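You operate a simulated robot arm through the tools that you are given. There is no shell and no other tool. Be economical: measure what you need, move in short steps, check, and stop when the job is done.

You run a simulated two-armed robot. Do the job below in one go: nothing can be reset, and whatever is moved stays where it is left.

## Task
Pick up the white bottle from the top of the blue bench with one hand, pass it to the other hand and put it on the low shelf of the blue bench. Open the lower drawer of the blue bench, take the green pad and leave it in the inside of the lower drawer of the blue bench and shut the drawer again. Put the blue block from the top of the blue bench on the tray of the tilt table. Any order will do. Set down upright: white bottle, green pad.

The check looks at the end state, three seconds after you hand in, the way a careful person would. Anything else that was tipped, shoved, dropped, spilled or broken makes it a failure.

## Robot
Two 7-joint arms with two-finger parallel grippers on one trunk, on a base that drives. Base frame: it is fixed to the floor where the robot stands at the start and does not move with it; the origin is under the middle of the robot, x ahead of it, y to its left, z up. Units: cm, rad, N and s.
The left shoulder is at the start at [5, 17.7, 107.9], the right one opposite. With the tool pointing down near the work surface each hand reaches from about 22 to 70 cm from the robot's upright axis, wherever it stands, measured 20 degrees to its own side. Places, roughly: inside of the lower drawer of the blue bench [70, 0, 40]; low shelf of the blue bench [70, 70, 20]; lower drawer of the blue bench [60, 0, 50]; tray of the tilt table [70, 370, 100]. Payload 3.43 kg a hand.
The tool frame of a hand sits at the grasp point between the pads (the TCP): z along the fingers, y along the line on which they close. The tips reach 3.4 cm beyond it. The gripper opens to 12.8 cm. The fingers are 2.4 cm wide and 1.2 cm thick; the gripper's body (4.8 by 13 cm) begins 9.6 cm behind the TCP.
Orientation is that of the tool frame in the base frame, as [roll, pitch, yaw] about the fixed x, y, z axes, in that order (R = Rz(yaw) Ry(pitch) Rx(roll)). With the fingers straight down and closing along the base's y, the tool's x points along the base's -x, its y along +y and its z along -z.

## Interface
- The arms move only by the tool play_rows. It takes "left_series", "right_series" or both (then of equal length, played together; a hand with none holds still); each is one flat list of numbers, 7 for each row, row after row: the shift along the base's x, y, z in units of 250 mm (1.0 is 250 mm), then the turn, a rotation vector about the base's x, y, z in units of 60 degrees (1.0 is 60 degrees), then the gripper command, from -1 (shut) to 1 (fully open), values between in proportion. In form: [dx, dy, dz, wx, wy, wz, grip, dx, dy, dz, wx, wy, wz, grip, ...]. A call has 1 to 12 rows; each row is the pose to reach, as a shift and turn from the pose commanded when the call began. A call with a number of a shift or a turn outside -1 to 1 is refused whole. A row lasts 0.2 s, in which the tool goes at most 5 cm and 0.15 rad; a call with a longer step from one row to the next is refused whole, and so is a gripper value outside its range. Where a pose cannot be reached the arm comes as near as it can. A force on the tool above 40 N (or 10 N above the force at the start of the call, whichever is more), or a blocked arm, ends the call early, and 0.2 s more pass. Each finger travels about 10.8 cm/s and halts on what it meets, pressing with about 34 N; the grip force reading is that of the motor and also rises with nothing between the fingers. The clock runs only during rows and for 0.2 s after the last one: add rows that repeat a pose to give the fingers time. It gives the time, the measured TCP pose, the force on the tool (base axes), the opening and the grip force at its end, in the units of the frame above (readings bear some noise), with the torque about the TCP (base axes, N m) and any sound that the robot's microphone picked up.
- Cameras (640 x 400 px; columns grow to the right, rows downward): "scene" is now at [14.77, -0.85, 121.95]; the picture's right is [-0.10, -0.99, 0.00], its down [-0.75, 0.08, -0.65] and it looks along [0.65, -0.07, -0.76] (base axes); focal length 214 px, centre (320, 200). "left" rides on the left gripper at [7.6, 1.1, -16] in its tool frame; the picture's right is [-0.15, 0.99, 0.00], its down [-0.88, -0.13, -0.46] and it looks along [-0.45, -0.07, 0.89] (tool axes); focal length 234 px, centre (320, 200). "right" rides on the right gripper at [7.6, -1.1, -16] in its tool frame; the picture's right is [0.15, 0.99, 0.00], its down [-0.88, 0.13, -0.46] and it looks along [-0.45, 0.07, 0.89] (tool axes); focal length 234 px, centre (320, 200). There is no depth. A picture from a camera that has moved, and an enlarged one, comes with that camera's place and axes in the base frame and with its lens.
- camera(camera): a new picture of that camera. The clock stands still meanwhile.
- raise_lower(by): slides the trunk up (or, below 0, down) by that many cm; the arms and the scene camera ride with it, the base frame stays. It gives what a move gives, with no picture.
- drive_base(legs): drives the robot by 1 to 6 legs, each [ahead, turn to the left] in cm and rad, along the robot's own axes; the way and the turn of a leg run together, so that a leg with both is an arc; at most 150 cm and 3.142 rad a leg. The arms and the cameras ride along, it lands a little off, and it stops where it bumps. It gives what a move gives.
- pan_tilt(pan, tilt): turns the head with the scene camera to pan (to the left, within 1.396 rad either way) and tilt (down, from -0.506 to 1.204), counted from straight ahead of the robot. It gives what a move gives.
- zoom(camera, box): a new picture of the part [left, top, right, bottom] of that camera's present view, enlarged. The clock stands still meanwhile.
- close_job(): hands the job in; it is judged then, once.

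Go step by step. Nothing tells you exact positions but the pictures and the camera data: compare them with the known pose of the tool, close in by small moves and look again before you grip or let go. The budget is 165 turns and 138 pictures, counting those below and the enlarged ones. Unless the task says otherwise, let go and move clear before handing in, and close with one line.

The tools are called as a command line: name --argument value ..., lists and objects as JSON in quotes. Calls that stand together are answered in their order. play_rows: Moves the arms, as the interface text tells. Its arguments: {"type":"object","properties":{"left_series":{"type":"array","items":{"type":"number"}},"right_series":{"type":"array","items":{"type":"number"}}},"required":[]} The other tools are called the same way: raise_lower (by) slides the trunk up or down; drive_base (legs) drives the base; pan_tilt (pan, tilt) turns the head that bears the scene camera; camera (camera) takes a picture; zoom (camera, box) takes an enlarged picture of a part of a camera's view; close_job () hands the job in.

At the start:

```text
t: 0.0
left_tcp_pos: [49.33, 19.19, 113.16]
left_tcp_rot: [-3.142, 0.0, 3.141]
left_wrist_force: [0.0, 0.1, -0.8]
left_ft_torque: [0.0, -0.02, 0.01]
left_finger_gap: 12.79
left_gripper_force: 0.1
right_tcp_pos: [42.27, -28.31, 111.1]
right_tcp_rot: [-3.141, -0.001, 3.141]
right_wrist_force: [-0.2, -0.1, 0.2]
right_ft_torque: [0.01, 0.03, 0.0]
right_finger_gap: 12.8
right_gripper_force: 0.1
trunk travel left (down, up): [-25.0, 15.1]
robot x, y, heading: [-0.1, 0.21, -0.002]
head pan, tilt: [-0.103, 0.86]
```

scene: 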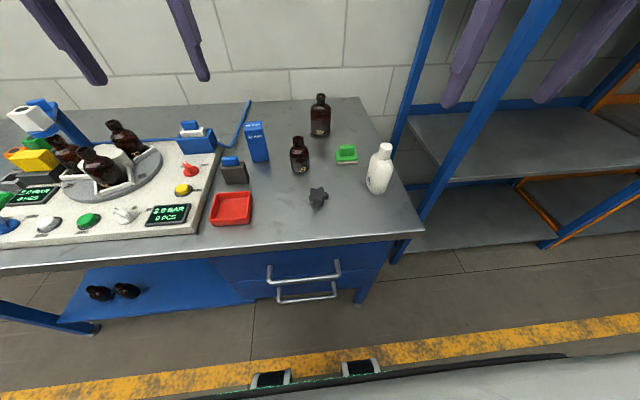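
right: 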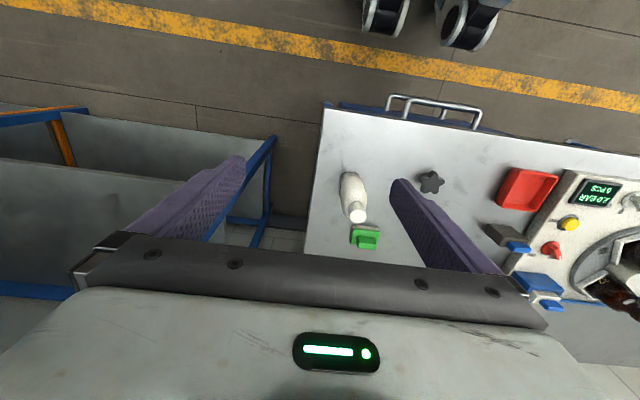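
left: 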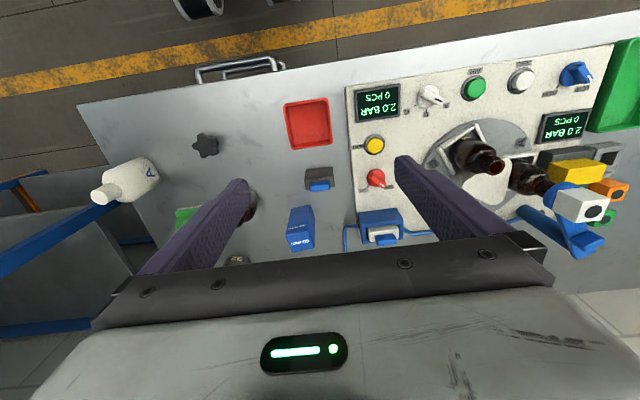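

I see the bench with the white bottle at about (54,-20), a green pad near (68,-14) and a few blue items. I'll look closer before moving.

zoom --camera "scene" --box '[180, 80, 440, 240]'

zoom --camera "scene" --box '[0, 80, 220, 330]'

pan_tilt --pan 0.9 --tilt 0.6

camera --camera "scene"

```text
2.46 times, centred on (310, 160) of scene
camera zoom: at [14.77, -0.85, 121.95], right [-0.1, -0.99, 0.0], down [-0.75, 0.08, -0.65], along [0.65, -0.07, -0.76], focal length 528 px, centre (345, 298)
```

zoom: 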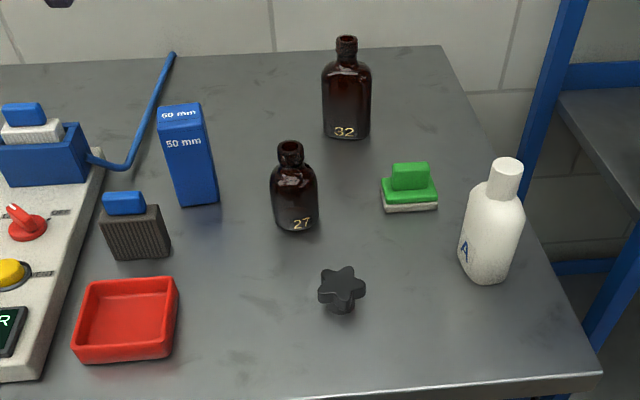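

```text
1.60 times, centred on (110, 205) of scene
camera zoom: at [14.77, -0.85, 121.95], right [-0.1, -0.99, 0.0], down [-0.75, 0.08, -0.65], along [0.65, -0.07, -0.76], focal length 343 px, centre (656, 192)
```

zoom: 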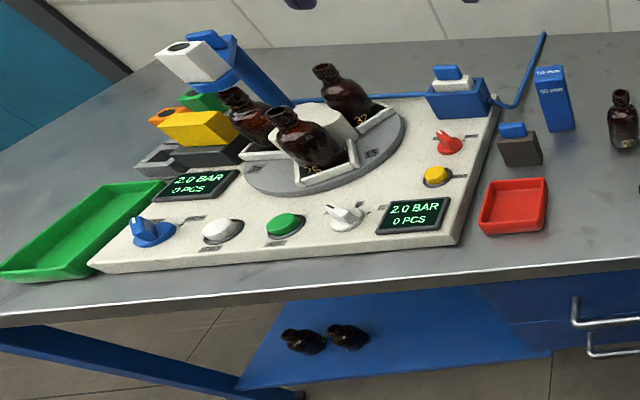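

```text
t: 1.3
left_tcp_pos: [49.24, 19.07, 113.26]
left_tcp_rot: [-3.141, 0.002, -3.141]
left_wrist_force: [-0.2, 0.9, 0.8]
left_ft_torque: [0.0, 0.01, 0.01]
left_finger_gap: 12.82
left_gripper_force: 0.1
right_tcp_pos: [42.27, -28.35, 111.16]
right_tcp_rot: [3.141, 0.001, 3.141]
right_wrist_force: [0.0, 0.3, 0.4]
right_ft_torque: [-0.01, 0.01, 0.0]
right_finger_gap: 12.8
right_gripper_force: 0.0
trunk travel left (down, up): [-25.0, 15.1]
robot x, y, heading: [0.23, 0.29, -0.003]
head pan, tilt: [0.901, 0.6]
```

```text
132 pictures are left
camera scene: at [12.54, 6.86, 124.12], right [0.78, -0.62, 0.0], down [-0.35, -0.44, -0.82], along [0.51, 0.65, -0.57], focal length 214 px, centre (320, 200)
```

scene: 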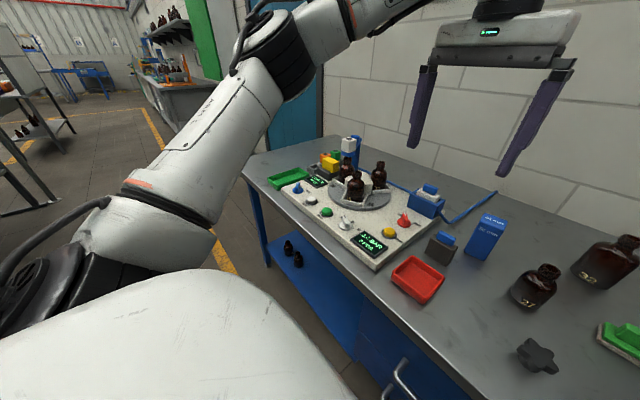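

The blue block should be the box marked 60/50 mm, and the pad is the green-on-white piece. I'll bring the right hand above the pad for a closer look.

play_rows --right_series '[0.14, 0.09, -0.02, 0, 0, 0, 1, 0.28, 0.18, -0.04, 0, 0, 0, 1, 0.42, 0.27, -0.06, 0, 0, 0, 1, 0.56, 0.36, -0.08, 0, 0, 0, 1, 0.7, 0.45, -0.1, 0, 0, 0, 1, 0.8, 0.54, -0.12, 0, 0, 0, 1, 0.8, 0.54, -0.12, 0, 0, 0, 1]'

camera --camera "right"

pan_tilt --pan -0.2 --tilt 0.7

camera --camera "scene"

```text
t: 2.9
left_tcp_pos: [49.26, 19.17, 113.22]
left_tcp_rot: [-3.14, 0.001, -3.142]
left_wrist_force: [0.1, 0.2, -0.1]
left_ft_torque: [-0.03, -0.01, -0.03]
left_finger_gap: 12.81
left_gripper_force: 0.0
right_tcp_pos: [60.59, -15.05, 107.98]
right_tcp_rot: [3.141, 0.0, -3.141]
right_wrist_force: [-0.3, 0.6, 0.8]
right_ft_torque: [-0.03, -0.02, 0.01]
right_finger_gap: 12.81
right_gripper_force: 0.1
right hand out of reach, approached as far as the arm can: row 6, 7
trunk travel left (down, up): [-25.0, 15.1]
robot x, y, heading: [0.26, 0.07, -0.0]
head pan, tilt: [0.901, 0.6]
```

```text
131 pictures are left
camera right: at [53.01, -16.1, 123.85], right [-0.15, 0.99, 0.0], down [0.88, 0.13, 0.46], along [0.45, 0.07, -0.89], focal length 234 px, centre (320, 200)
```

right: 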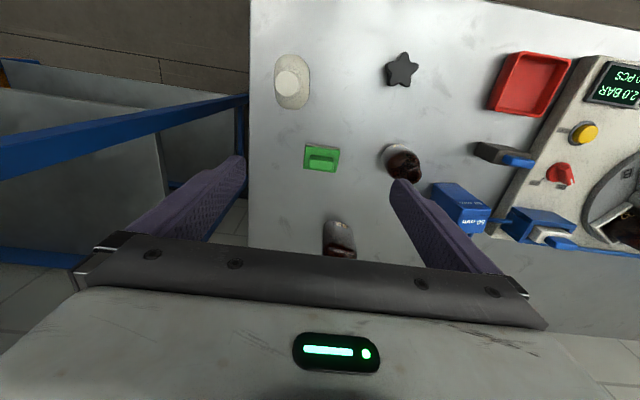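

```text
t: 4.2
left_tcp_pos: [49.25, 19.19, 113.28]
left_tcp_rot: [3.141, 0.001, 3.14]
left_wrist_force: [-0.4, 0.5, -0.8]
left_ft_torque: [-0.01, -0.03, -0.03]
left_finger_gap: 12.78
left_gripper_force: 0.1
right_tcp_pos: [60.53, -15.16, 107.88]
right_tcp_rot: [-3.141, 0.0, -3.14]
right_wrist_force: [-0.4, 0.0, 0.1]
right_ft_torque: [-0.04, -0.01, 0.0]
right_finger_gap: 12.79
right_gripper_force: 0.0
trunk travel left (down, up): [-25.0, 15.1]
robot x, y, heading: [-0.03, 0.17, 0.004]
head pan, tilt: [-0.201, 0.7]
```

```text
130 pictures are left
camera scene: at [15.37, -1.75, 123.26], right [-0.2, -0.98, 0.0], down [-0.63, 0.13, -0.77], along [0.75, -0.15, -0.64], focal length 214 px, centre (320, 200)
```

scene: 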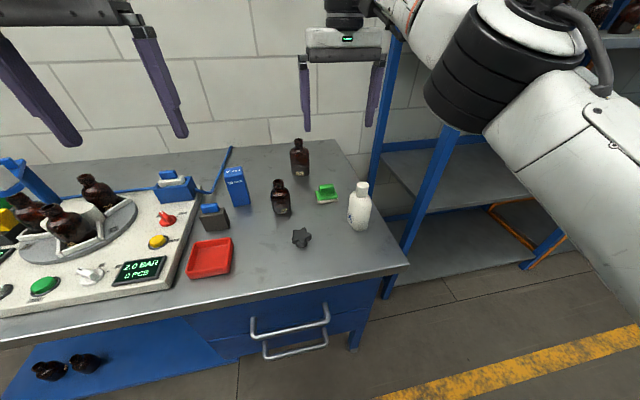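

The pad's handle is at about (65,-14), just beyond easy reach. I'll drive forward 8 cm and check again.

drive_base --legs '[[8, 0]]'

zoom --camera "right" --box '[220, 20, 480, 180]'

```text
t: 5.3
left_tcp_pos: [57.41, 19.07, 113.22]
left_tcp_rot: [3.14, -0.001, -3.141]
left_wrist_force: [-0.2, 0.1, 0.6]
left_ft_torque: [-0.01, 0.01, 0.02]
left_finger_gap: 12.8
left_gripper_force: 0.0
right_tcp_pos: [68.68, -15.0, 107.91]
right_tcp_rot: [-3.141, -0.001, 3.139]
right_wrist_force: [0.5, 0.6, -0.1]
right_ft_torque: [0.02, -0.02, -0.03]
right_finger_gap: 12.81
right_gripper_force: 0.1
trunk travel left (down, up): [-25.0, 15.1]
robot x, y, heading: [8.27, 0.24, -0.003]
head pan, tilt: [-0.201, 0.7]
```

```text
2.46 times, centred on (350, 100) of right
camera zoom: at [61.12, -16.22, 123.82], right [-0.15, 0.99, 0.0], down [0.88, 0.13, 0.46], along [0.45, 0.07, -0.89], focal length 576 px, centre (246, 446)
```

zoom: 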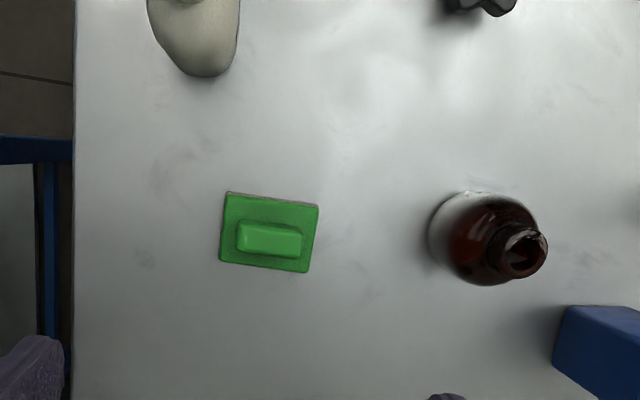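

The pad centre reads about (65.7,-13.9) and is aligned with the axes. I'll descend partway above it and check.

play_rows --right_series '[-0.04, 0.016, -0.17, 0, 0, 0, 0.6, -0.08, 0.032, -0.34, 0, 0, 0, 0.3, -0.12, 0.046, -0.52, 0, 0, 0, 0.3, -0.12, 0.046, -0.52, 0, 0, 0, 0.3]'

camera --camera "right"

zoom --camera "scene" --box '[240, 100, 400, 260]'

```text
t: 6.3
left_tcp_pos: [57.36, 19.03, 113.29]
left_tcp_rot: [3.142, 0.002, 3.141]
left_wrist_force: [-0.3, 0.3, -0.6]
left_ft_torque: [-0.01, 0.01, -0.02]
left_finger_gap: 12.8
left_gripper_force: 0.1
right_tcp_pos: [65.76, -13.97, 94.91]
right_tcp_rot: [3.14, 0.001, 3.138]
right_wrist_force: [0.3, -0.4, 0.1]
right_ft_torque: [0.02, -0.02, 0.03]
right_finger_gap: 8.33
right_gripper_force: 0.0
trunk travel left (down, up): [-25.0, 15.1]
robot x, y, heading: [8.11, 0.17, -0.002]
head pan, tilt: [-0.201, 0.7]
```

```text
128 pictures are left
camera right: at [58.14, -15.12, 110.74], right [-0.14, 0.99, 0.0], down [0.88, 0.13, 0.46], along [0.45, 0.07, -0.89], focal length 234 px, centre (320, 200)
```

right: 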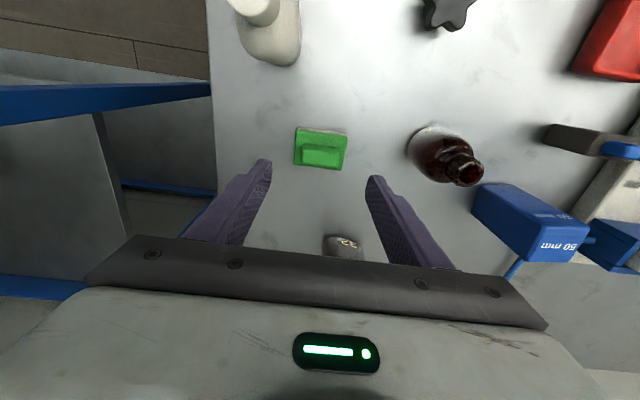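

```text
2.50 times, centred on (320, 180) of scene
camera zoom: at [23.42, -1.77, 123.26], right [-0.2, -0.98, 0.0], down [-0.63, 0.13, -0.77], along [0.75, -0.15, -0.64], focal length 536 px, centre (320, 250)
```

zoom: 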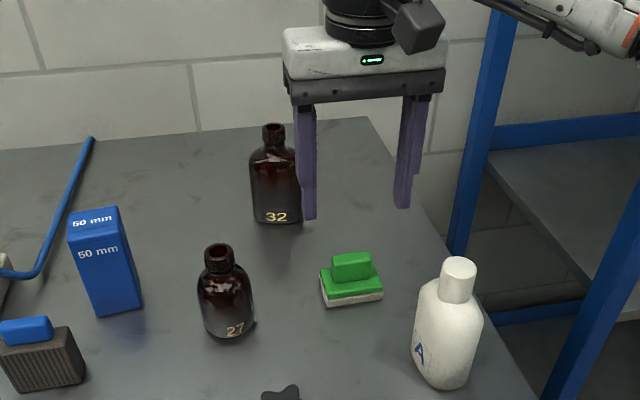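

The hand is centred over the pad, whose base top is at about z 82.3 and handle top about 85.5. I'll lower to TCP 86, close on the handle and lift.

play_rows --right_series '[0, 0, -0.18, 0, 0, 0, 0.3, 0, 0, -0.34, 0, 0, 0, 0.3, 0, 0, -0.356, 0, 0, 0, 0.3, 0, 0, -0.356, 0, 0, 0, -0.4, 0, 0, -0.356, 0, 0, 0, -1, 0, 0, -0.356, 0, 0, 0, -1, 0, 0, -0.356, 0, 0, 0, -1]'

zoom --camera "scene" --box '[240, 100, 400, 260]'

```text
t: 7.9
left_tcp_pos: [57.43, 19.04, 113.29]
left_tcp_rot: [-3.14, 0.0, 3.141]
left_wrist_force: [0.4, 0.2, 0.4]
left_ft_torque: [0.0, -0.01, -0.02]
left_finger_gap: 12.81
left_gripper_force: 0.1
right_tcp_pos: [65.76, -14.01, 85.91]
right_tcp_rot: [-3.141, 0.001, 3.141]
right_wrist_force: [-0.3, 0.4, -0.5]
right_ft_torque: [-0.02, 0.01, 0.01]
right_finger_gap: 4.3
right_gripper_force: 34.2
trunk travel left (down, up): [-25.0, 15.1]
robot x, y, heading: [7.86, -0.23, -0.0]
head pan, tilt: [-0.201, 0.7]
```

```text
2.50 times, centred on (320, 180) of scene
camera zoom: at [23.44, -1.78, 123.26], right [-0.2, -0.98, 0.0], down [-0.63, 0.13, -0.76], along [0.75, -0.15, -0.64], focal length 536 px, centre (320, 250)
```

zoom: 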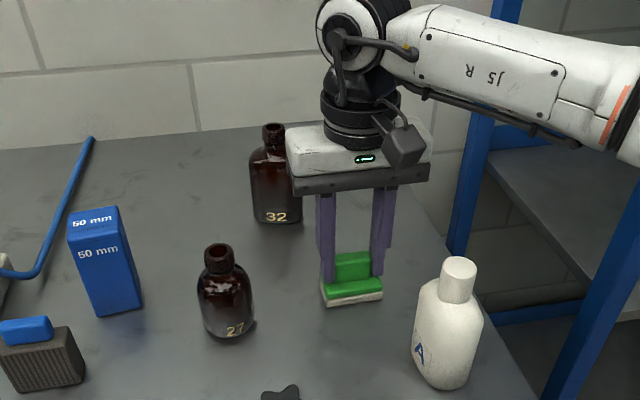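

The pad is held at 4.3 cm gap. I'll lift it clear, draw it back over the bench, and then back the robot off to look at the drawers.

play_rows --right_series '[0, 0, 0.19, 0, 0, 0, -1, 0, 0, 0.38, 0, 0, 0, -1, 0, 0, 0.57, 0, 0, 0, -1, 0, 0, 0.76, 0, 0, 0, -1, -0.1, 0, 0.92, 0, 0, 0, -1, -0.28, -0.04, 0.95, 0, 0, 0, -1, -0.46, -0.1, 0.95, 0, 0, 0, -1, -0.64, -0.16, 0.95, 0, 0, 0, -1, -0.8, -0.22, 0.95, 0, 0, 0, -1]' --left_series '[0, 0, 0, 0, 0, 0, 1, -0.15, 0, 0, 0, 0, 0, 1, -0.3, 0, 0, 0, 0, 0, 1, -0.45, 0.05, 0, 0, 0, 0, 1, -0.6, 0.1, 0, 0, 0, 0, 1, -0.7, 0.15, 0, 0, 0, 0, 1, -0.7, 0.15, 0, 0, 0, 0, 1, -0.7, 0.15, 0, 0, 0, 0, 1, -0.7, 0.15, 0, 0, 0, 0, 1]'

drive_base --legs '[[-38, 0]]'

pan_tilt --pan 0 --tilt 0.75

camera --camera "scene"

```text
t: 9.9
left_tcp_pos: [39.79, 22.83, 113.26]
left_tcp_rot: [-3.141, -0.001, 3.141]
left_wrist_force: [0.0, -0.6, -0.2]
left_ft_torque: [-0.01, 0.02, -0.01]
left_finger_gap: 12.84
left_gripper_force: 0.0
right_tcp_pos: [45.5, -19.27, 109.68]
right_tcp_rot: [-3.141, 0.0, 3.141]
right_wrist_force: [0.2, 0.1, 0.3]
right_ft_torque: [0.02, 0.01, 0.0]
right_finger_gap: 0.0
right_gripper_force: 32.9
trunk travel left (down, up): [-25.0, 15.1]
robot x, y, heading: [8.36, -0.08, -0.001]
head pan, tilt: [-0.201, 0.7]
```

```text
t: 12.2
left_tcp_pos: [2.4, 22.94, 113.28]
left_tcp_rot: [-3.142, -0.001, -3.141]
left_wrist_force: [-0.8, -0.1, -0.8]
left_ft_torque: [0.02, -0.02, 0.02]
left_finger_gap: 12.8
left_gripper_force: 0.0
right_tcp_pos: [8.23, -19.12, 109.81]
right_tcp_rot: [3.141, -0.001, 3.141]
right_wrist_force: [0.3, -0.1, 0.1]
right_ft_torque: [0.0, -0.02, -0.01]
right_finger_gap: 0.0
right_gripper_force: 33.0
trunk travel left (down, up): [-25.0, 15.1]
robot x, y, heading: [-29.15, 0.02, -0.002]
head pan, tilt: [-0.201, 0.7]
```

```text
t: 13.0
left_tcp_pos: [2.5, 22.99, 113.15]
left_tcp_rot: [-3.141, 0.001, -3.14]
left_wrist_force: [0.2, -0.4, 0.8]
left_ft_torque: [0.06, 0.01, 0.02]
left_finger_gap: 12.83
left_gripper_force: 0.0
right_tcp_pos: [8.32, -19.07, 109.85]
right_tcp_rot: [3.14, -0.001, 3.141]
right_wrist_force: [0.2, 0.8, 0.1]
right_ft_torque: [-0.01, -0.02, 0.0]
right_finger_gap: 0.01
right_gripper_force: 32.5
trunk travel left (down, up): [-25.0, 15.1]
robot x, y, heading: [-28.97, 0.09, -0.001]
head pan, tilt: [0.0, 0.75]
```

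```text
125 pictures are left
camera scene: at [-13.92, -0.05, 122.84], right [0.0, -1.0, 0.0], down [-0.68, 0.0, -0.73], along [0.73, 0.0, -0.68], focal length 214 px, centre (320, 200)
```

scene: 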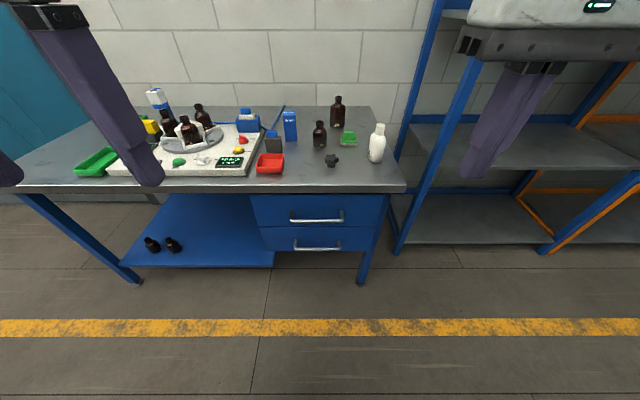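

The pad slipped out during lift (gap now 0) but seems to be near its place. I'll check its state and the handles closely.

zoom --camera "scene" --box '[260, 80, 420, 180]'

zoom --camera "scene" --box '[120, 170, 410, 300]'

drive_base --legs '[[37, 0]]'

camera --camera "scene"

```text
4.00 times, centred on (340, 130) of scene
camera zoom: at [-13.92, -0.05, 122.84], right [0.0, -1.0, 0.0], down [-0.68, 0.0, -0.73], along [0.73, 0.0, -0.68], focal length 858 px, centre (240, 480)
```

zoom: 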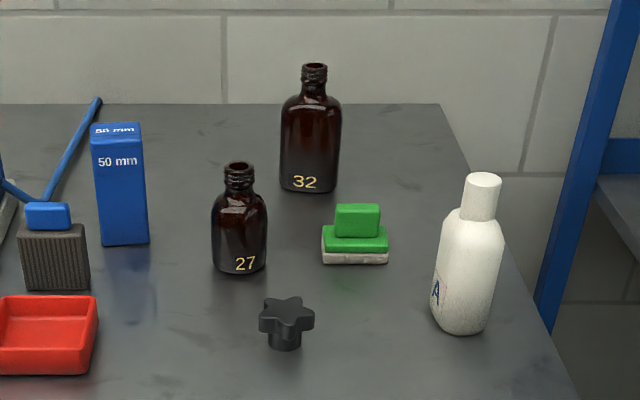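

```text
2.21 times, centred on (265, 235) of scene
camera zoom: at [-13.92, -0.05, 122.84], right [0.0, -1.0, 0.0], down [-0.68, 0.0, -0.73], along [0.73, 0.0, -0.68], focal length 473 px, centre (441, 123)
```

zoom: 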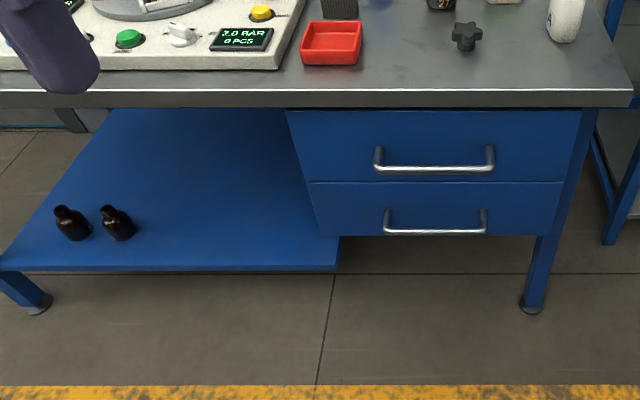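

```text
t: 15.3
left_tcp_pos: [39.65, 22.75, 113.31]
left_tcp_rot: [3.141, -0.003, 3.139]
left_wrist_force: [-0.3, -0.3, -0.3]
left_ft_torque: [-0.03, 0.04, 0.01]
left_finger_gap: 12.81
left_gripper_force: 0.1
right_tcp_pos: [45.26, -19.45, 109.68]
right_tcp_rot: [3.14, -0.001, 3.14]
right_wrist_force: [0.0, 0.0, -0.1]
right_ft_torque: [0.0, 0.03, 0.0]
right_finger_gap: 0.0
right_gripper_force: 33.1
trunk travel left (down, up): [-25.0, 15.1]
robot x, y, heading: [8.11, -0.26, -0.009]
head pan, tilt: [0.0, 0.75]
```

```text
122 pictures are left
camera scene: at [23.19, -0.18, 122.83], right [0.0, -1.0, 0.0], down [-0.68, 0.0, -0.73], along [0.73, 0.0, -0.68], focal length 214 px, centre (320, 200)
```

scene: 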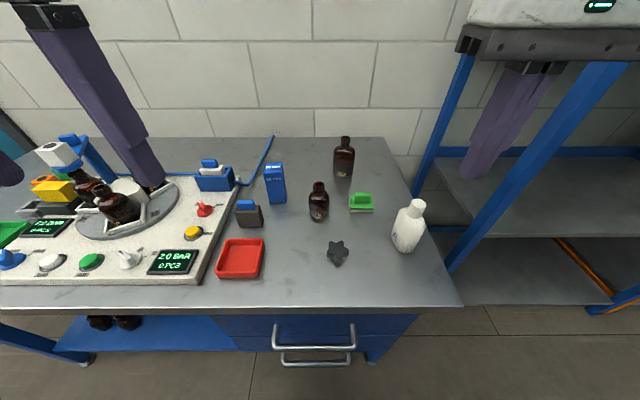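

The pad is still upright, shifted slightly. I'll go above it again and look with the wrist camera.

play_rows --right_series '[0.16, 0.06, 0, 0, 0, 0, -0.6, 0.32, 0.12, 0, 0, 0, 0, -0.2, 0.48, 0.18, 0, 0, 0, 0, 0.3, 0.64, 0.24, 0, 0, 0, 0, 0.3, 0.8, 0.3, 0, 0, 0, 0, 0.3, 0.81, 0.32, -0.18, 0, 0, 0, 0.3, 0.81, 0.32, -0.36, 0, 0, 0, 0.3, 0.81, 0.32, -0.54, 0, 0, 0, 0.3, 0.81, 0.32, -0.54, 0, 0, 0, 0.3]'

camera --camera "right"

zoom --camera "scene" --box '[290, 130, 450, 260]'

```text
t: 17.3
left_tcp_pos: [39.63, 22.82, 113.2]
left_tcp_rot: [3.141, 0.0, 3.138]
left_wrist_force: [-0.9, 0.2, -0.7]
left_ft_torque: [0.02, -0.01, -0.01]
left_finger_gap: 12.79
left_gripper_force: 0.0
right_tcp_pos: [65.52, -11.14, 96.34]
right_tcp_rot: [-3.141, 0.0, 3.138]
right_wrist_force: [0.5, 1.2, -0.3]
right_ft_torque: [0.01, -0.02, 0.0]
right_finger_gap: 8.31
right_gripper_force: 0.0
trunk travel left (down, up): [-25.0, 15.1]
robot x, y, heading: [7.92, 0.05, 0.0]
head pan, tilt: [0.0, 0.75]
```

```text
121 pictures are left
camera right: at [57.91, -12.18, 112.29], right [-0.14, 0.99, 0.0], down [0.88, 0.13, 0.46], along [0.45, 0.07, -0.89], focal length 234 px, centre (320, 200)
```

right: 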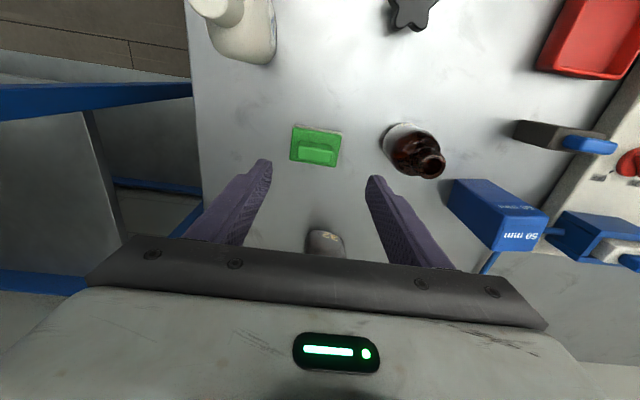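

```text
3.08 times, centred on (370, 195) of scene
camera zoom: at [23.14, -0.17, 122.84], right [0.0, -1.0, 0.0], down [-0.68, 0.0, -0.73], along [0.73, 0.0, -0.68], focal length 660 px, centre (166, 215)
```

zoom: 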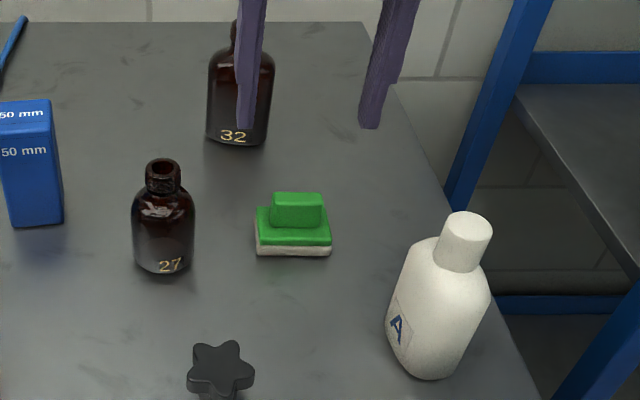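

The hand is centred on the handle again. I'll go slightly deeper this time, close longer and lift slowly.

play_rows --right_series '[0.001, -0.002, -0.18, 0, 0, 0, 0.3, 0.001, -0.002, -0.36, 0, 0, 0, 0.3, 0.001, -0.002, -0.41, 0, 0, 0, 0.3, 0.001, -0.002, -0.434, 0, 0, 0, 0.3, 0.001, -0.002, -0.434, 0, 0, 0, -0.3, 0.001, -0.002, -0.434, 0, 0, 0, -1, 0.001, -0.002, -0.434, 0, 0, 0, -1, 0.001, -0.002, -0.434, 0, 0, 0, -1, 0.001, -0.002, -0.41, 0, 0, 0, -1, 0.001, -0.002, -0.38, 0, 0, 0, -1, 0.001, -0.002, -0.35, 0, 0, 0, -1]'

zoom --camera "scene" --box '[290, 130, 450, 260]'

```text
t: 19.7
left_tcp_pos: [39.74, 22.87, 113.15]
left_tcp_rot: [3.141, 0.0, 3.138]
left_wrist_force: [0.1, -0.2, 0.3]
left_ft_torque: [-0.02, -0.01, 0.0]
left_finger_gap: 12.81
left_gripper_force: 0.1
right_tcp_pos: [65.43, -11.47, 87.61]
right_tcp_rot: [-3.141, 0.0, 3.139]
right_wrist_force: [-0.3, 1.0, -0.4]
right_ft_torque: [0.01, -0.04, -0.02]
right_finger_gap: 6.32
right_gripper_force: 34.7
trunk travel left (down, up): [-25.0, 15.1]
robot x, y, heading: [8.01, -0.3, -0.001]
head pan, tilt: [0.0, 0.75]
```

```text
3.08 times, centred on (370, 195) of scene
camera zoom: at [23.15, -0.18, 122.83], right [0.0, -1.0, 0.0], down [-0.68, 0.0, -0.73], along [0.73, 0.0, -0.68], focal length 660 px, centre (166, 215)
```

zoom: 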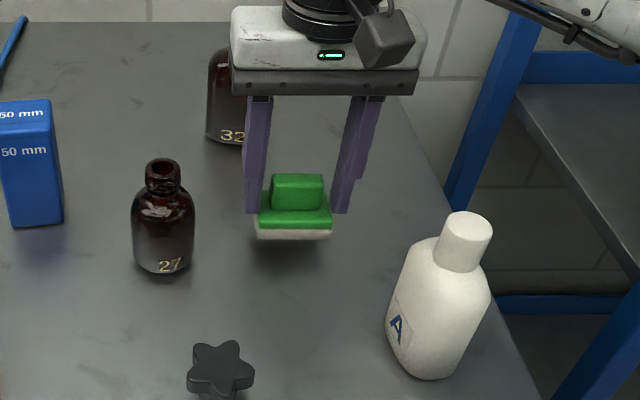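

It now holds the pad by the top of its base, which is marginal. I'll set it down, reach lower on the base, grip again and lift slowly.

play_rows --right_series '[0, 0, -0.04, 0, 0, 0, -1, 0, 0, -0.08, 0, 0, 0, -1, 0, 0, -0.083, 0, 0, 0, 0.3, 0, 0, -0.083, 0, 0, 0, 0.3, 0, 0, -0.145, 0, 0, 0, 0.3, 0, 0, -0.145, 0, 0, 0, -0.3, 0, 0, -0.145, 0, 0, 0, -1, 0, 0, -0.145, 0, 0, 0, -1, 0, 0, -0.145, 0, 0, 0, -1, 0, 0, -0.11, 0, 0, 0, -1, 0, 0, -0.07, 0, 0, 0, -1, 0, 0, -0.03, 0, 0, 0, -1]'

zoom --camera "scene" --box '[290, 130, 450, 260]'

```text
t: 22.3
left_tcp_pos: [39.68, 22.8, 113.33]
left_tcp_rot: [3.141, -0.001, 3.139]
left_wrist_force: [0.2, 0.3, 0.9]
left_ft_torque: [-0.03, -0.02, -0.02]
left_finger_gap: 12.79
left_gripper_force: 0.0
right_tcp_pos: [65.51, -11.47, 86.68]
right_tcp_rot: [-3.141, 0.0, 3.14]
right_wrist_force: [0.4, -0.4, -1.0]
right_ft_torque: [0.05, 0.02, -0.04]
right_finger_gap: 6.5
right_gripper_force: 33.5
trunk travel left (down, up): [-25.0, 15.1]
robot x, y, heading: [7.82, -0.08, -0.004]
head pan, tilt: [0.0, 0.75]
```

```text
3.08 times, centred on (370, 195) of scene
camera zoom: at [23.15, -0.18, 122.83], right [0.0, -1.0, 0.0], down [-0.68, 0.0, -0.73], along [0.73, 0.0, -0.68], focal length 660 px, centre (166, 215)
```

zoom: 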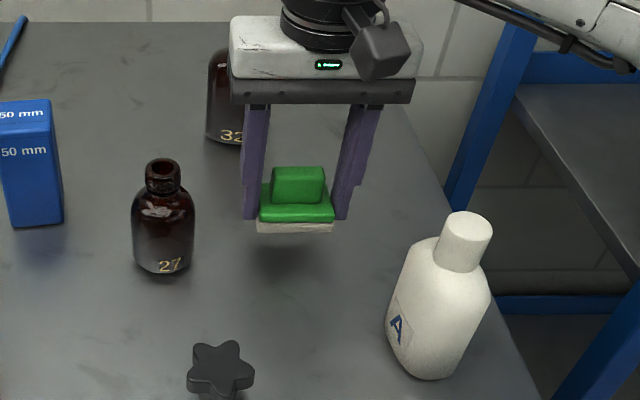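

Solid grip on the base now. I'll raise it gently, then back off while keeping it.

play_rows --right_series '[0, 0, 0.05, 0, 0, 0, -1, 0, 0, 0.12, 0, 0, 0, -1, 0, 0, 0.22, 0, 0, 0, -1, 0, 0, 0.32, 0, 0, 0, -1, 0, 0, 0.42, 0, 0, 0, -1, 0, 0, 0.52, 0, 0, 0, -1, 0, 0, 0.62, 0, 0, 0, -1, -0.03, 0, 0.72, 0, 0, 0, -1, -0.1, 0, 0.78, 0, 0, 0, -1, -0.2, -0.02, 0.8, 0, 0, 0, -1, -0.3, -0.05, 0.8, 0, 0, 0, -1, -0.4, -0.08, 0.8, 0, 0, 0, -1]'

drive_base --legs '[[-37, 0]]'

raise_lower --by -24

camera --camera "scene"

```text
t: 24.9
left_tcp_pos: [39.48, 22.82, 113.25]
left_tcp_rot: [3.141, 0.001, 3.138]
left_wrist_force: [0.3, -0.2, 1.0]
left_ft_torque: [-0.02, 0.02, -0.01]
left_finger_gap: 12.8
left_gripper_force: 0.0
right_tcp_pos: [55.45, -13.29, 106.62]
right_tcp_rot: [-3.14, 0.001, 3.138]
right_wrist_force: [0.2, 0.0, -0.7]
right_ft_torque: [-0.02, 0.04, -0.01]
right_finger_gap: 6.48
right_gripper_force: 33.7
trunk travel left (down, up): [-25.0, 15.1]
robot x, y, heading: [7.95, 0.02, -0.005]
head pan, tilt: [0.0, 0.75]
```

```text
t: 27.3
left_tcp_pos: [2.11, 22.78, 113.17]
left_tcp_rot: [3.141, -0.001, 3.138]
left_wrist_force: [0.2, 0.6, -0.9]
left_ft_torque: [0.02, -0.01, -0.01]
left_finger_gap: 12.81
left_gripper_force: 0.1
right_tcp_pos: [17.78, -13.16, 106.73]
right_tcp_rot: [3.141, 0.001, 3.136]
right_wrist_force: [1.2, 0.4, -1.2]
right_ft_torque: [-0.01, -0.04, 0.02]
right_finger_gap: 6.5
right_gripper_force: 34.7
trunk travel left (down, up): [-25.0, 15.1]
robot x, y, heading: [-30.02, 0.08, -0.003]
head pan, tilt: [0.0, 0.75]
```

```text
t: 29.8
left_tcp_pos: [2.11, 22.9, 89.12]
left_tcp_rot: [-3.14, 0.0, 3.137]
left_wrist_force: [0.4, -0.2, -0.4]
left_ft_torque: [0.03, -0.03, -0.02]
left_finger_gap: 12.83
left_gripper_force: 0.1
right_tcp_pos: [17.89, -13.23, 82.6]
right_tcp_rot: [3.141, 0.001, 3.136]
right_wrist_force: [-0.3, -0.4, -0.3]
right_ft_torque: [-0.01, 0.01, -0.02]
right_finger_gap: 6.49
right_gripper_force: 34.0
trunk travel left (down, up): [-1.0, 39.1]
robot x, y, heading: [-29.81, 0.16, -0.002]
head pan, tilt: [0.0, 0.75]
```

```text
117 pictures are left
camera scene: at [-14.42, -0.02, 98.84], right [-0.01, -1.0, 0.0], down [-0.68, 0.0, -0.73], along [0.73, 0.0, -0.68], focal length 214 px, centre (320, 200)
```

scene: 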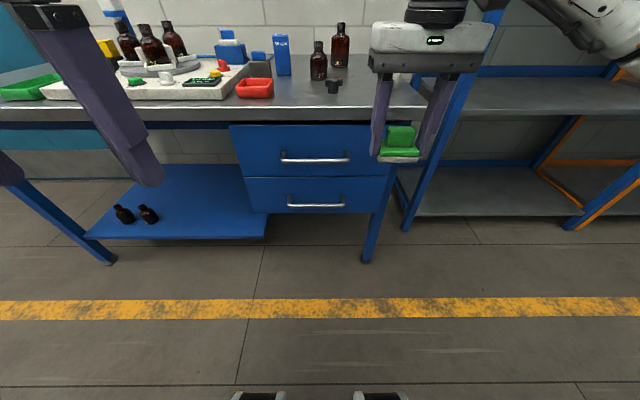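

The lower handle bar triangulates to about (35.4, 1.3, 50.2). I'll turn the left hand in two stages to point forward with the jaws closing vertically, and move the pad hand aside.

play_rows --left_series '[0.04, -0.02, -0.07, 0.072, -0.072, -0.072, 1, 0.08, -0.04, -0.14, 0.144, -0.144, -0.144, 1, 0.12, -0.08, -0.21, 0.216, -0.216, -0.216, 1, 0.16, -0.12, -0.28, 0.288, -0.288, -0.288, 1, 0.2, -0.16, -0.35, 0.36, -0.36, -0.36, 1, 0.24, -0.2, -0.42, 0.433, -0.433, -0.433, 1, 0.28, -0.24, -0.49, 0.505, -0.505, -0.505, 1, 0.32, -0.28, -0.56, 0.577, -0.577, -0.577, 1]' --right_series '[0, -0.05, 0, 0, 0, 0, -1, 0, -0.13, 0, 0, 0, 0, -1, 0, -0.21, 0, 0, 0, 0, -1, 0, -0.29, 0, 0, 0, 0, -1, 0, -0.37, 0, 0, 0, 0, -1, 0, -0.45, 0, 0, 0, 0, -1, 0, -0.53, 0, 0, 0, 0, -1, 0, -0.6, 0, 0, 0, 0, -1]'

play_rows --left_series '[0.08, -0.04, -0.07, 0.072, -0.072, -0.072, 1, 0.16, -0.1, -0.14, 0.144, -0.144, -0.144, 1, 0.24, -0.16, -0.21, 0.216, -0.216, -0.216, 1, 0.32, -0.22, -0.28, 0.288, -0.288, -0.288, 1, 0.4, -0.28, -0.35, 0.36, -0.36, -0.36, 1, 0.48, -0.34, -0.42, 0.433, -0.433, -0.433, 1, 0.56, -0.4, -0.49, 0.505, -0.505, -0.505, 1, 0.6, -0.46, -0.56, 0.577, -0.577, -0.577, 1, 0.62, -0.5, -0.7, 0.577, -0.577, -0.577, 1, 0.62, -0.5, -0.82, 0.577, -0.577, -0.577, 1, 0.62, -0.5, -0.94, 0.577, -0.577, -0.577, 0.2, 0.62, -0.5, -1.0, 0.577, -0.577, -0.577, 0.0]'

camera --camera "scene"

camera --camera "left"

```text
t: 31.6
left_tcp_pos: [10.18, 15.78, 75.06]
left_tcp_rot: [2.356, 0.338, 2.352]
left_wrist_force: [0.6, 1.3, -0.3]
left_ft_torque: [0.01, 0.0, 0.01]
left_finger_gap: 12.79
left_gripper_force: 0.1
right_tcp_pos: [17.96, -28.18, 82.56]
right_tcp_rot: [-3.141, -0.001, 3.138]
right_wrist_force: [-0.5, -0.4, -0.4]
right_ft_torque: [-0.01, 0.01, -0.02]
right_finger_gap: 6.5
right_gripper_force: 34.8
trunk travel left (down, up): [-1.0, 39.1]
robot x, y, heading: [-29.69, 0.34, -0.007]
head pan, tilt: [0.0, 0.75]
```

```text
t: 34.2
left_tcp_pos: [24.04, -1.74, 57.44]
left_tcp_rot: [1.579, -0.005, 1.58]
left_wrist_force: [0.1, 1.2, -0.4]
left_ft_torque: [0.02, 0.01, -0.01]
left_finger_gap: 6.41
left_gripper_force: 0.0
left hand out of reach, approached as far as the arm can: row 8, 9, 10, 11, 12
right_tcp_pos: [18.06, -28.09, 82.67]
right_tcp_rot: [-3.141, -0.002, 3.136]
right_wrist_force: [-0.4, 0.8, -0.4]
right_ft_torque: [-0.01, 0.0, 0.01]
right_finger_gap: 6.48
right_gripper_force: 33.7
trunk travel left (down, up): [-1.0, 39.1]
robot x, y, heading: [-29.42, 0.63, -0.004]
head pan, tilt: [0.0, 0.75]
```

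```text
116 pictures are left
camera scene: at [-14.41, -0.02, 98.83], right [-0.01, -1.0, 0.0], down [-0.68, 0.0, -0.73], along [0.73, 0.0, -0.68], focal length 214 px, centre (320, 200)
```

scene: 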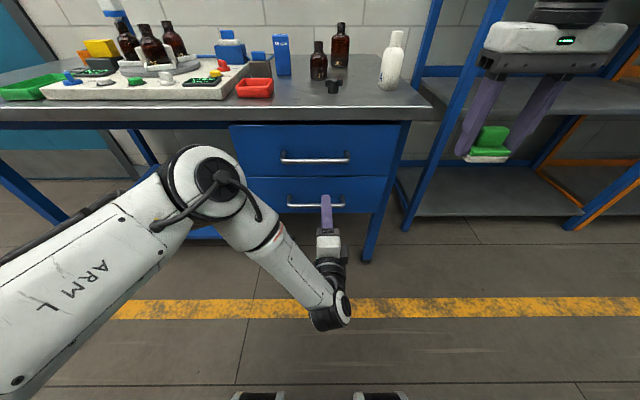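

```text
115 pictures are left
camera left: at [8.04, 5.72, 58.79], right [0.01, -0.15, 0.99], down [-0.45, -0.88, -0.13], along [0.89, -0.44, -0.08], focal length 234 px, centre (320, 200)
```

left: 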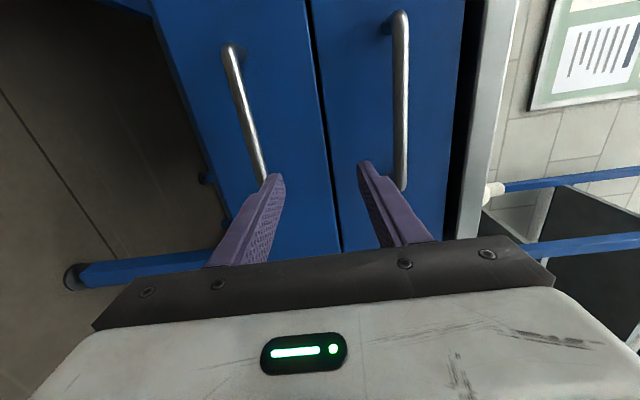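

The arm can't get lower while pointing dead level, so I'll pitch the hand 30° downward, which still suits the horizontal bar, and line up in front of it.

play_rows --left_series '[0.02, 0.03, -0.02, 0, 0.125, 0, 0, 0.05, 0.06, -0.04, 0, 0.25, 0, -0.2, 0.08, 0.1, -0.07, 0, 0.375, 0, -0.2, 0.12, 0.14, -0.096, 0, 0.5, 0, -0.2, 0.12, 0.14, -0.096, 0, 0.5, 0, -0.2]'

camera --camera "left"

zoom --camera "scene" --box '[220, 120, 420, 280]'

```text
t: 35.4
left_tcp_pos: [26.9, 1.84, 54.95]
left_tcp_rot: [2.098, -0.003, 1.57]
left_wrist_force: [0.2, 0.1, 0.3]
left_ft_torque: [-0.01, 0.0, 0.01]
left_finger_gap: 5.11
left_gripper_force: 0.1
right_tcp_pos: [18.06, -28.1, 82.56]
right_tcp_rot: [-3.141, -0.001, 3.137]
right_wrist_force: [0.0, 0.6, -1.0]
right_ft_torque: [0.02, 0.01, 0.0]
right_finger_gap: 6.49
right_gripper_force: 34.1
trunk travel left (down, up): [-1.0, 39.1]
robot x, y, heading: [-29.75, 0.39, -0.001]
head pan, tilt: [0.0, 0.75]
```

```text
114 pictures are left
camera left: at [13.66, 9.41, 63.94], right [0.5, -0.15, 0.85], down [-0.46, -0.88, 0.11], along [0.74, -0.45, -0.51], focal length 234 px, centre (320, 200)
```

left: 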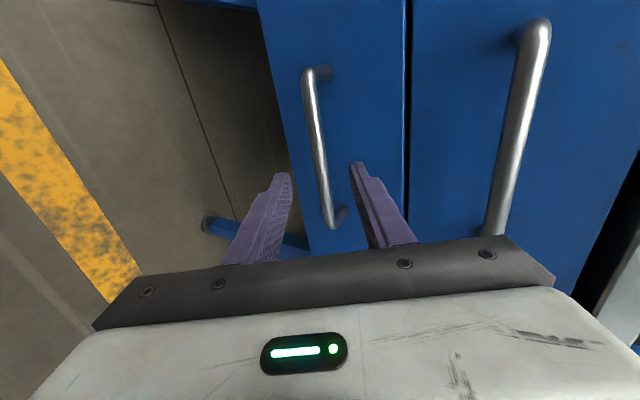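

```text
2.50 times, centred on (320, 200) of scene
camera zoom: at [-14.41, -0.02, 98.83], right [-0.01, -1.0, 0.0], down [-0.68, 0.0, -0.73], along [0.73, 0.0, -0.68], focal length 536 px, centre (320, 200)
```

zoom: 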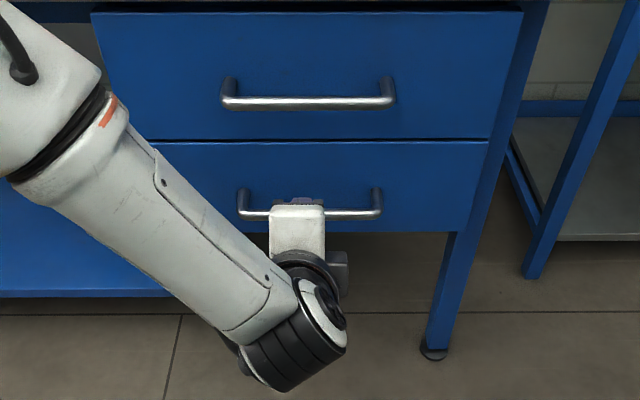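

The bar sits between the jaws. I'll advance along the tool axis and close on it.

play_rows --left_series '[0.1, 0, -0.056, 0, 0, 0, -0.2, 0.2, 0, -0.112, 0, 0, 0, -0.2, 0.28, 0, -0.156, 0, 0, 0, -0.2, 0.28, 0, -0.156, 0, 0, 0, -0.6, 0.28, 0, -0.156, 0, 0, 0, -1, 0.28, 0, -0.156, 0, 0, 0, -1]'

camera --camera "left"

```text
t: 36.8
left_tcp_pos: [33.8, 1.78, 50.73]
left_tcp_rot: [2.099, -0.003, 1.569]
left_wrist_force: [-2.1, -0.4, -6.3]
left_ft_torque: [-0.67, 0.15, 0.21]
left_finger_gap: 1.56
left_gripper_force: 44.7
right_tcp_pos: [18.08, -28.18, 82.48]
right_tcp_rot: [-3.14, -0.002, 3.136]
right_wrist_force: [1.1, -0.8, 0.0]
right_ft_torque: [0.0, 0.02, 0.0]
right_finger_gap: 6.5
right_gripper_force: 34.1
trunk travel left (down, up): [-1.0, 39.1]
robot x, y, heading: [-29.82, 0.12, -0.005]
head pan, tilt: [0.0, 0.75]
```

```text
112 pictures are left
camera left: at [20.54, 9.37, 59.96], right [0.5, -0.15, 0.85], down [-0.46, -0.88, 0.12], along [0.73, -0.45, -0.51], focal length 234 px, centre (320, 200)
```

left: 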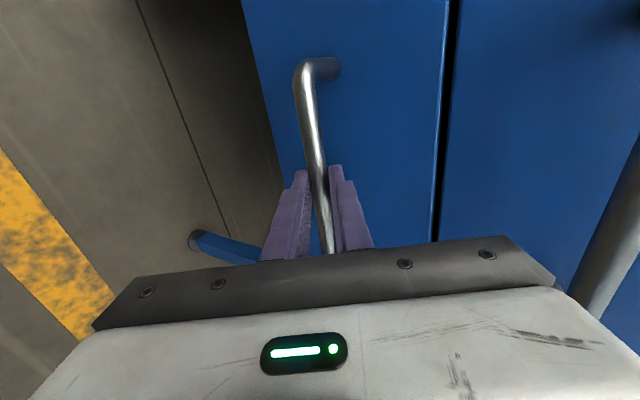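

The handle is gripped. I'll pull gently backward with the arm first.

play_rows --left_series '[-0.06, 0, 0, 0, 0, 0, -1, -0.12, 0, 0, 0, 0, 0, -1, -0.18, 0, 0, 0, 0, 0, -1, -0.26, 0, 0, 0, 0, 0, -1, -0.34, 0, 0, 0, 0, 0, -1, -0.4, 0, 0, 0, 0, 0, -1]'

camera --camera "scene"

```text
t: 38.2
left_tcp_pos: [23.8, 1.81, 50.75]
left_tcp_rot: [2.096, -0.006, 1.571]
left_wrist_force: [-0.6, 4.7, -8.4]
left_ft_torque: [-1.11, 0.14, -0.78]
left_finger_gap: 1.6
left_gripper_force: 44.5
right_tcp_pos: [18.04, -27.97, 82.6]
right_tcp_rot: [-3.141, 0.0, 3.137]
right_wrist_force: [1.0, 0.2, -0.7]
right_ft_torque: [0.01, -0.03, -0.02]
right_finger_gap: 6.52
right_gripper_force: 34.1
trunk travel left (down, up): [-1.0, 39.1]
robot x, y, heading: [-29.96, -0.13, -0.006]
head pan, tilt: [0.0, 0.75]
```

```text
111 pictures are left
camera scene: at [-14.36, 0.02, 98.83], right [-0.01, -1.0, 0.0], down [-0.68, 0.0, -0.73], along [0.73, 0.0, -0.68], focal length 214 px, centre (320, 200)
```

scene: 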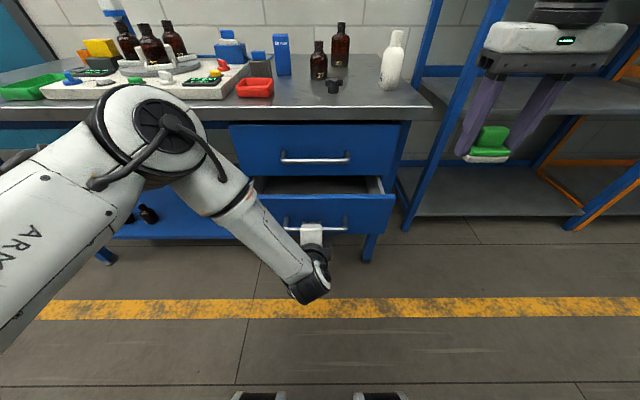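

The drawer is opening smoothly; pulling further.

play_rows --left_series '[-0.06, 0, 0, 0, 0, 0, -1, -0.12, 0, 0, 0, 0, 0, -1, -0.18, 0, 0, 0, 0, 0, -1, -0.26, 0, 0, 0, 0, 0, -1, -0.34, 0, 0, 0, 0, 0, -1, -0.42, 0, 0, 0, 0, 0, -1, -0.5, 0, 0, 0, 0, 0, -1]'

camera --camera "scene"

```text
t: 39.8
left_tcp_pos: [12.1, 2.74, 51.05]
left_tcp_rot: [2.113, 0.015, 1.61]
left_wrist_force: [-0.2, -28.8, -26.7]
left_ft_torque: [0.48, 0.53, -1.18]
left_finger_gap: 1.64
left_gripper_force: 45.2
right_tcp_pos: [18.15, -28.28, 82.41]
right_tcp_rot: [3.14, -0.001, 3.137]
right_wrist_force: [0.1, -0.6, -0.7]
right_ft_torque: [-0.01, 0.0, 0.0]
right_finger_gap: 6.5
right_gripper_force: 33.5
trunk travel left (down, up): [-1.0, 39.1]
robot x, y, heading: [-29.82, 0.01, -0.012]
head pan, tilt: [0.0, 0.75]
```

```text
110 pictures are left
camera scene: at [-14.28, -0.14, 98.78], right [-0.01, -1.0, 0.0], down [-0.68, 0.01, -0.73], along [0.73, 0.0, -0.68], focal length 214 px, centre (320, 200)
```

scene: 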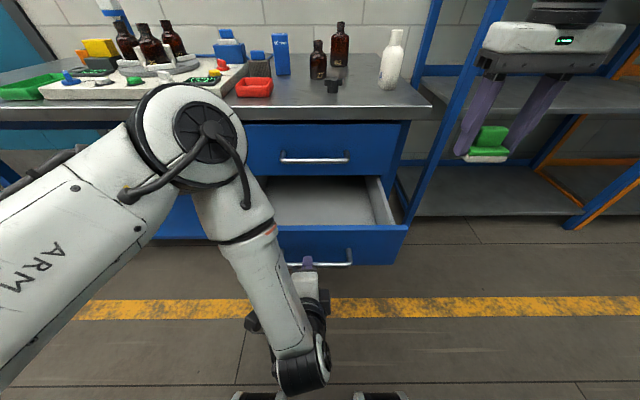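

The drawer is open about 21 cm, which is enough. I'll move the pad over its right half and look.

play_rows --right_series '[0.06, -0.02, 0, 0, 0, 0, -1, 0.16, 0.06, 0, 0, 0, 0, -1, 0.26, 0.16, 0, 0, 0, 0, -1, 0.36, 0.26, 0, 0, 0, 0, -1, 0.4, 0.36, 0, 0, 0, 0, -1, 0.4, 0.46, -0.04, 0, 0, 0, -1, 0.4, 0.56, -0.1, 0, 0, 0, -1, 0.4, 0.62, -0.16, 0, 0, 0, -1, 0.4, 0.62, -0.24, 0, 0, 0, -1]'

camera --camera "right"

camera --camera "scene"

```text
t: 41.8
left_tcp_pos: [12.19, 2.87, 50.97]
left_tcp_rot: [2.109, 0.014, 1.612]
left_wrist_force: [0.4, -27.8, -21.9]
left_ft_torque: [0.54, 0.49, -1.09]
left_finger_gap: 1.59
left_gripper_force: 45.2
right_tcp_pos: [28.09, -12.72, 76.67]
right_tcp_rot: [3.14, -0.002, 3.136]
right_wrist_force: [0.9, -0.7, -0.4]
right_ft_torque: [-0.01, -0.01, 0.01]
right_finger_gap: 6.5
right_gripper_force: 33.8
trunk travel left (down, up): [-1.0, 39.1]
robot x, y, heading: [-29.17, -0.04, -0.007]
head pan, tilt: [0.0, 0.75]
```

```text
109 pictures are left
camera right: at [20.41, -13.74, 92.58], right [-0.14, 0.99, 0.0], down [0.88, 0.12, 0.45], along [0.45, 0.07, -0.89], focal length 234 px, centre (320, 200)
```

right: 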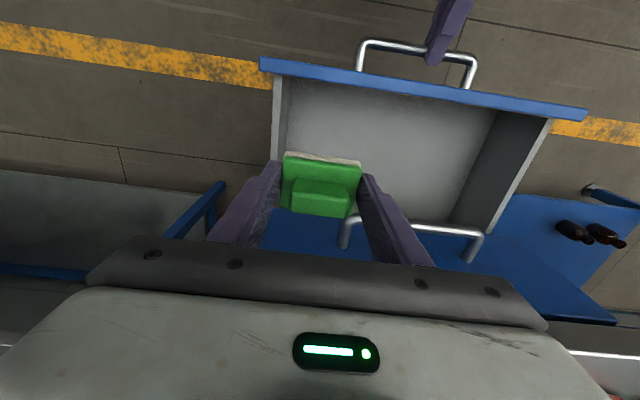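

```text
108 pictures are left
camera scene: at [-14.3, -0.1, 98.81], right [-0.01, -1.0, 0.0], down [-0.68, 0.0, -0.73], along [0.73, 0.0, -0.68], focal length 214 px, centre (320, 200)
```

scene: 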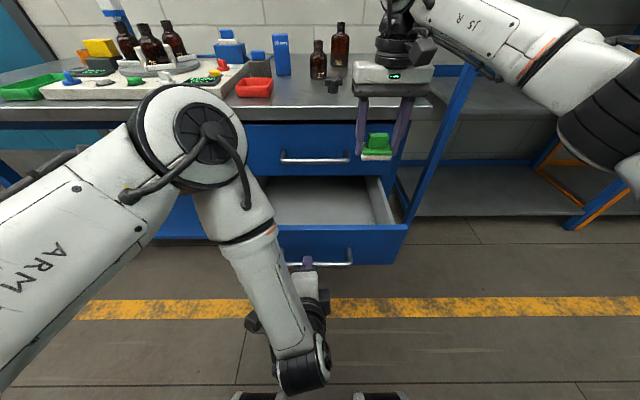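

I'll shift the pad to about (26,-8.5), away from the wall and upper handle, and lower it into the drawer.

play_rows --right_series '[-0.04, 0.08, -0.04, 0, 0, 0, -1, -0.084, 0.168, -0.08, 0, 0, 0, -1, -0.084, 0.168, -0.2, 0, 0, 0, -1, -0.084, 0.168, -0.32, 0, 0, 0, -1, -0.084, 0.168, -0.44, 0, 0, 0, -1, -0.084, 0.168, -0.56, 0, 0, 0, -1, -0.084, 0.168, -0.68, 0, 0, 0, -1, -0.084, 0.168, -0.8, 0, 0, 0, -1, -0.084, 0.168, -0.9, 0, 0, 0, -1]'

camera --camera "right"

zoom --camera "scene" --box '[230, 100, 430, 280]'

```text
t: 43.8
left_tcp_pos: [12.16, 2.84, 51.11]
left_tcp_rot: [2.108, 0.011, 1.61]
left_wrist_force: [0.3, -26.9, -19.9]
left_ft_torque: [0.54, 0.4, -1.15]
left_finger_gap: 1.61
left_gripper_force: 44.8
right_tcp_pos: [25.81, -8.36, 54.06]
right_tcp_rot: [3.141, -0.003, 3.135]
right_wrist_force: [-0.6, 0.3, -0.7]
right_ft_torque: [0.0, -0.02, -0.01]
right_finger_gap: 6.51
right_gripper_force: 34.0
trunk travel left (down, up): [-1.0, 39.1]
robot x, y, heading: [-29.37, 0.07, -0.009]
head pan, tilt: [0.0, 0.75]
```

```text
107 pictures are left
camera right: at [18.26, -9.45, 70.01], right [-0.14, 0.99, 0.0], down [0.88, 0.12, 0.45], along [0.45, 0.07, -0.89], focal length 234 px, centre (320, 200)
```

right: 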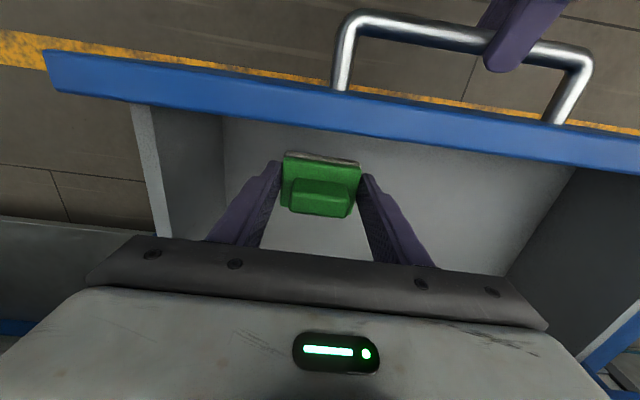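

```text
2.22 times, centred on (330, 190) of scene
camera zoom: at [-14.31, -0.1, 98.81], right [-0.01, -1.0, 0.0], down [-0.68, 0.0, -0.73], along [0.73, 0.0, -0.68], focal length 477 px, centre (298, 222)
```

zoom: 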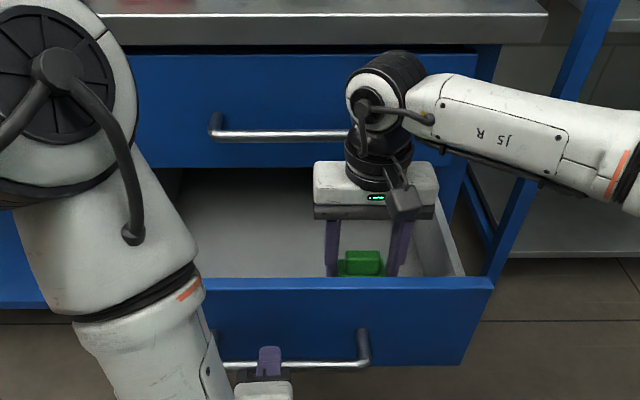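

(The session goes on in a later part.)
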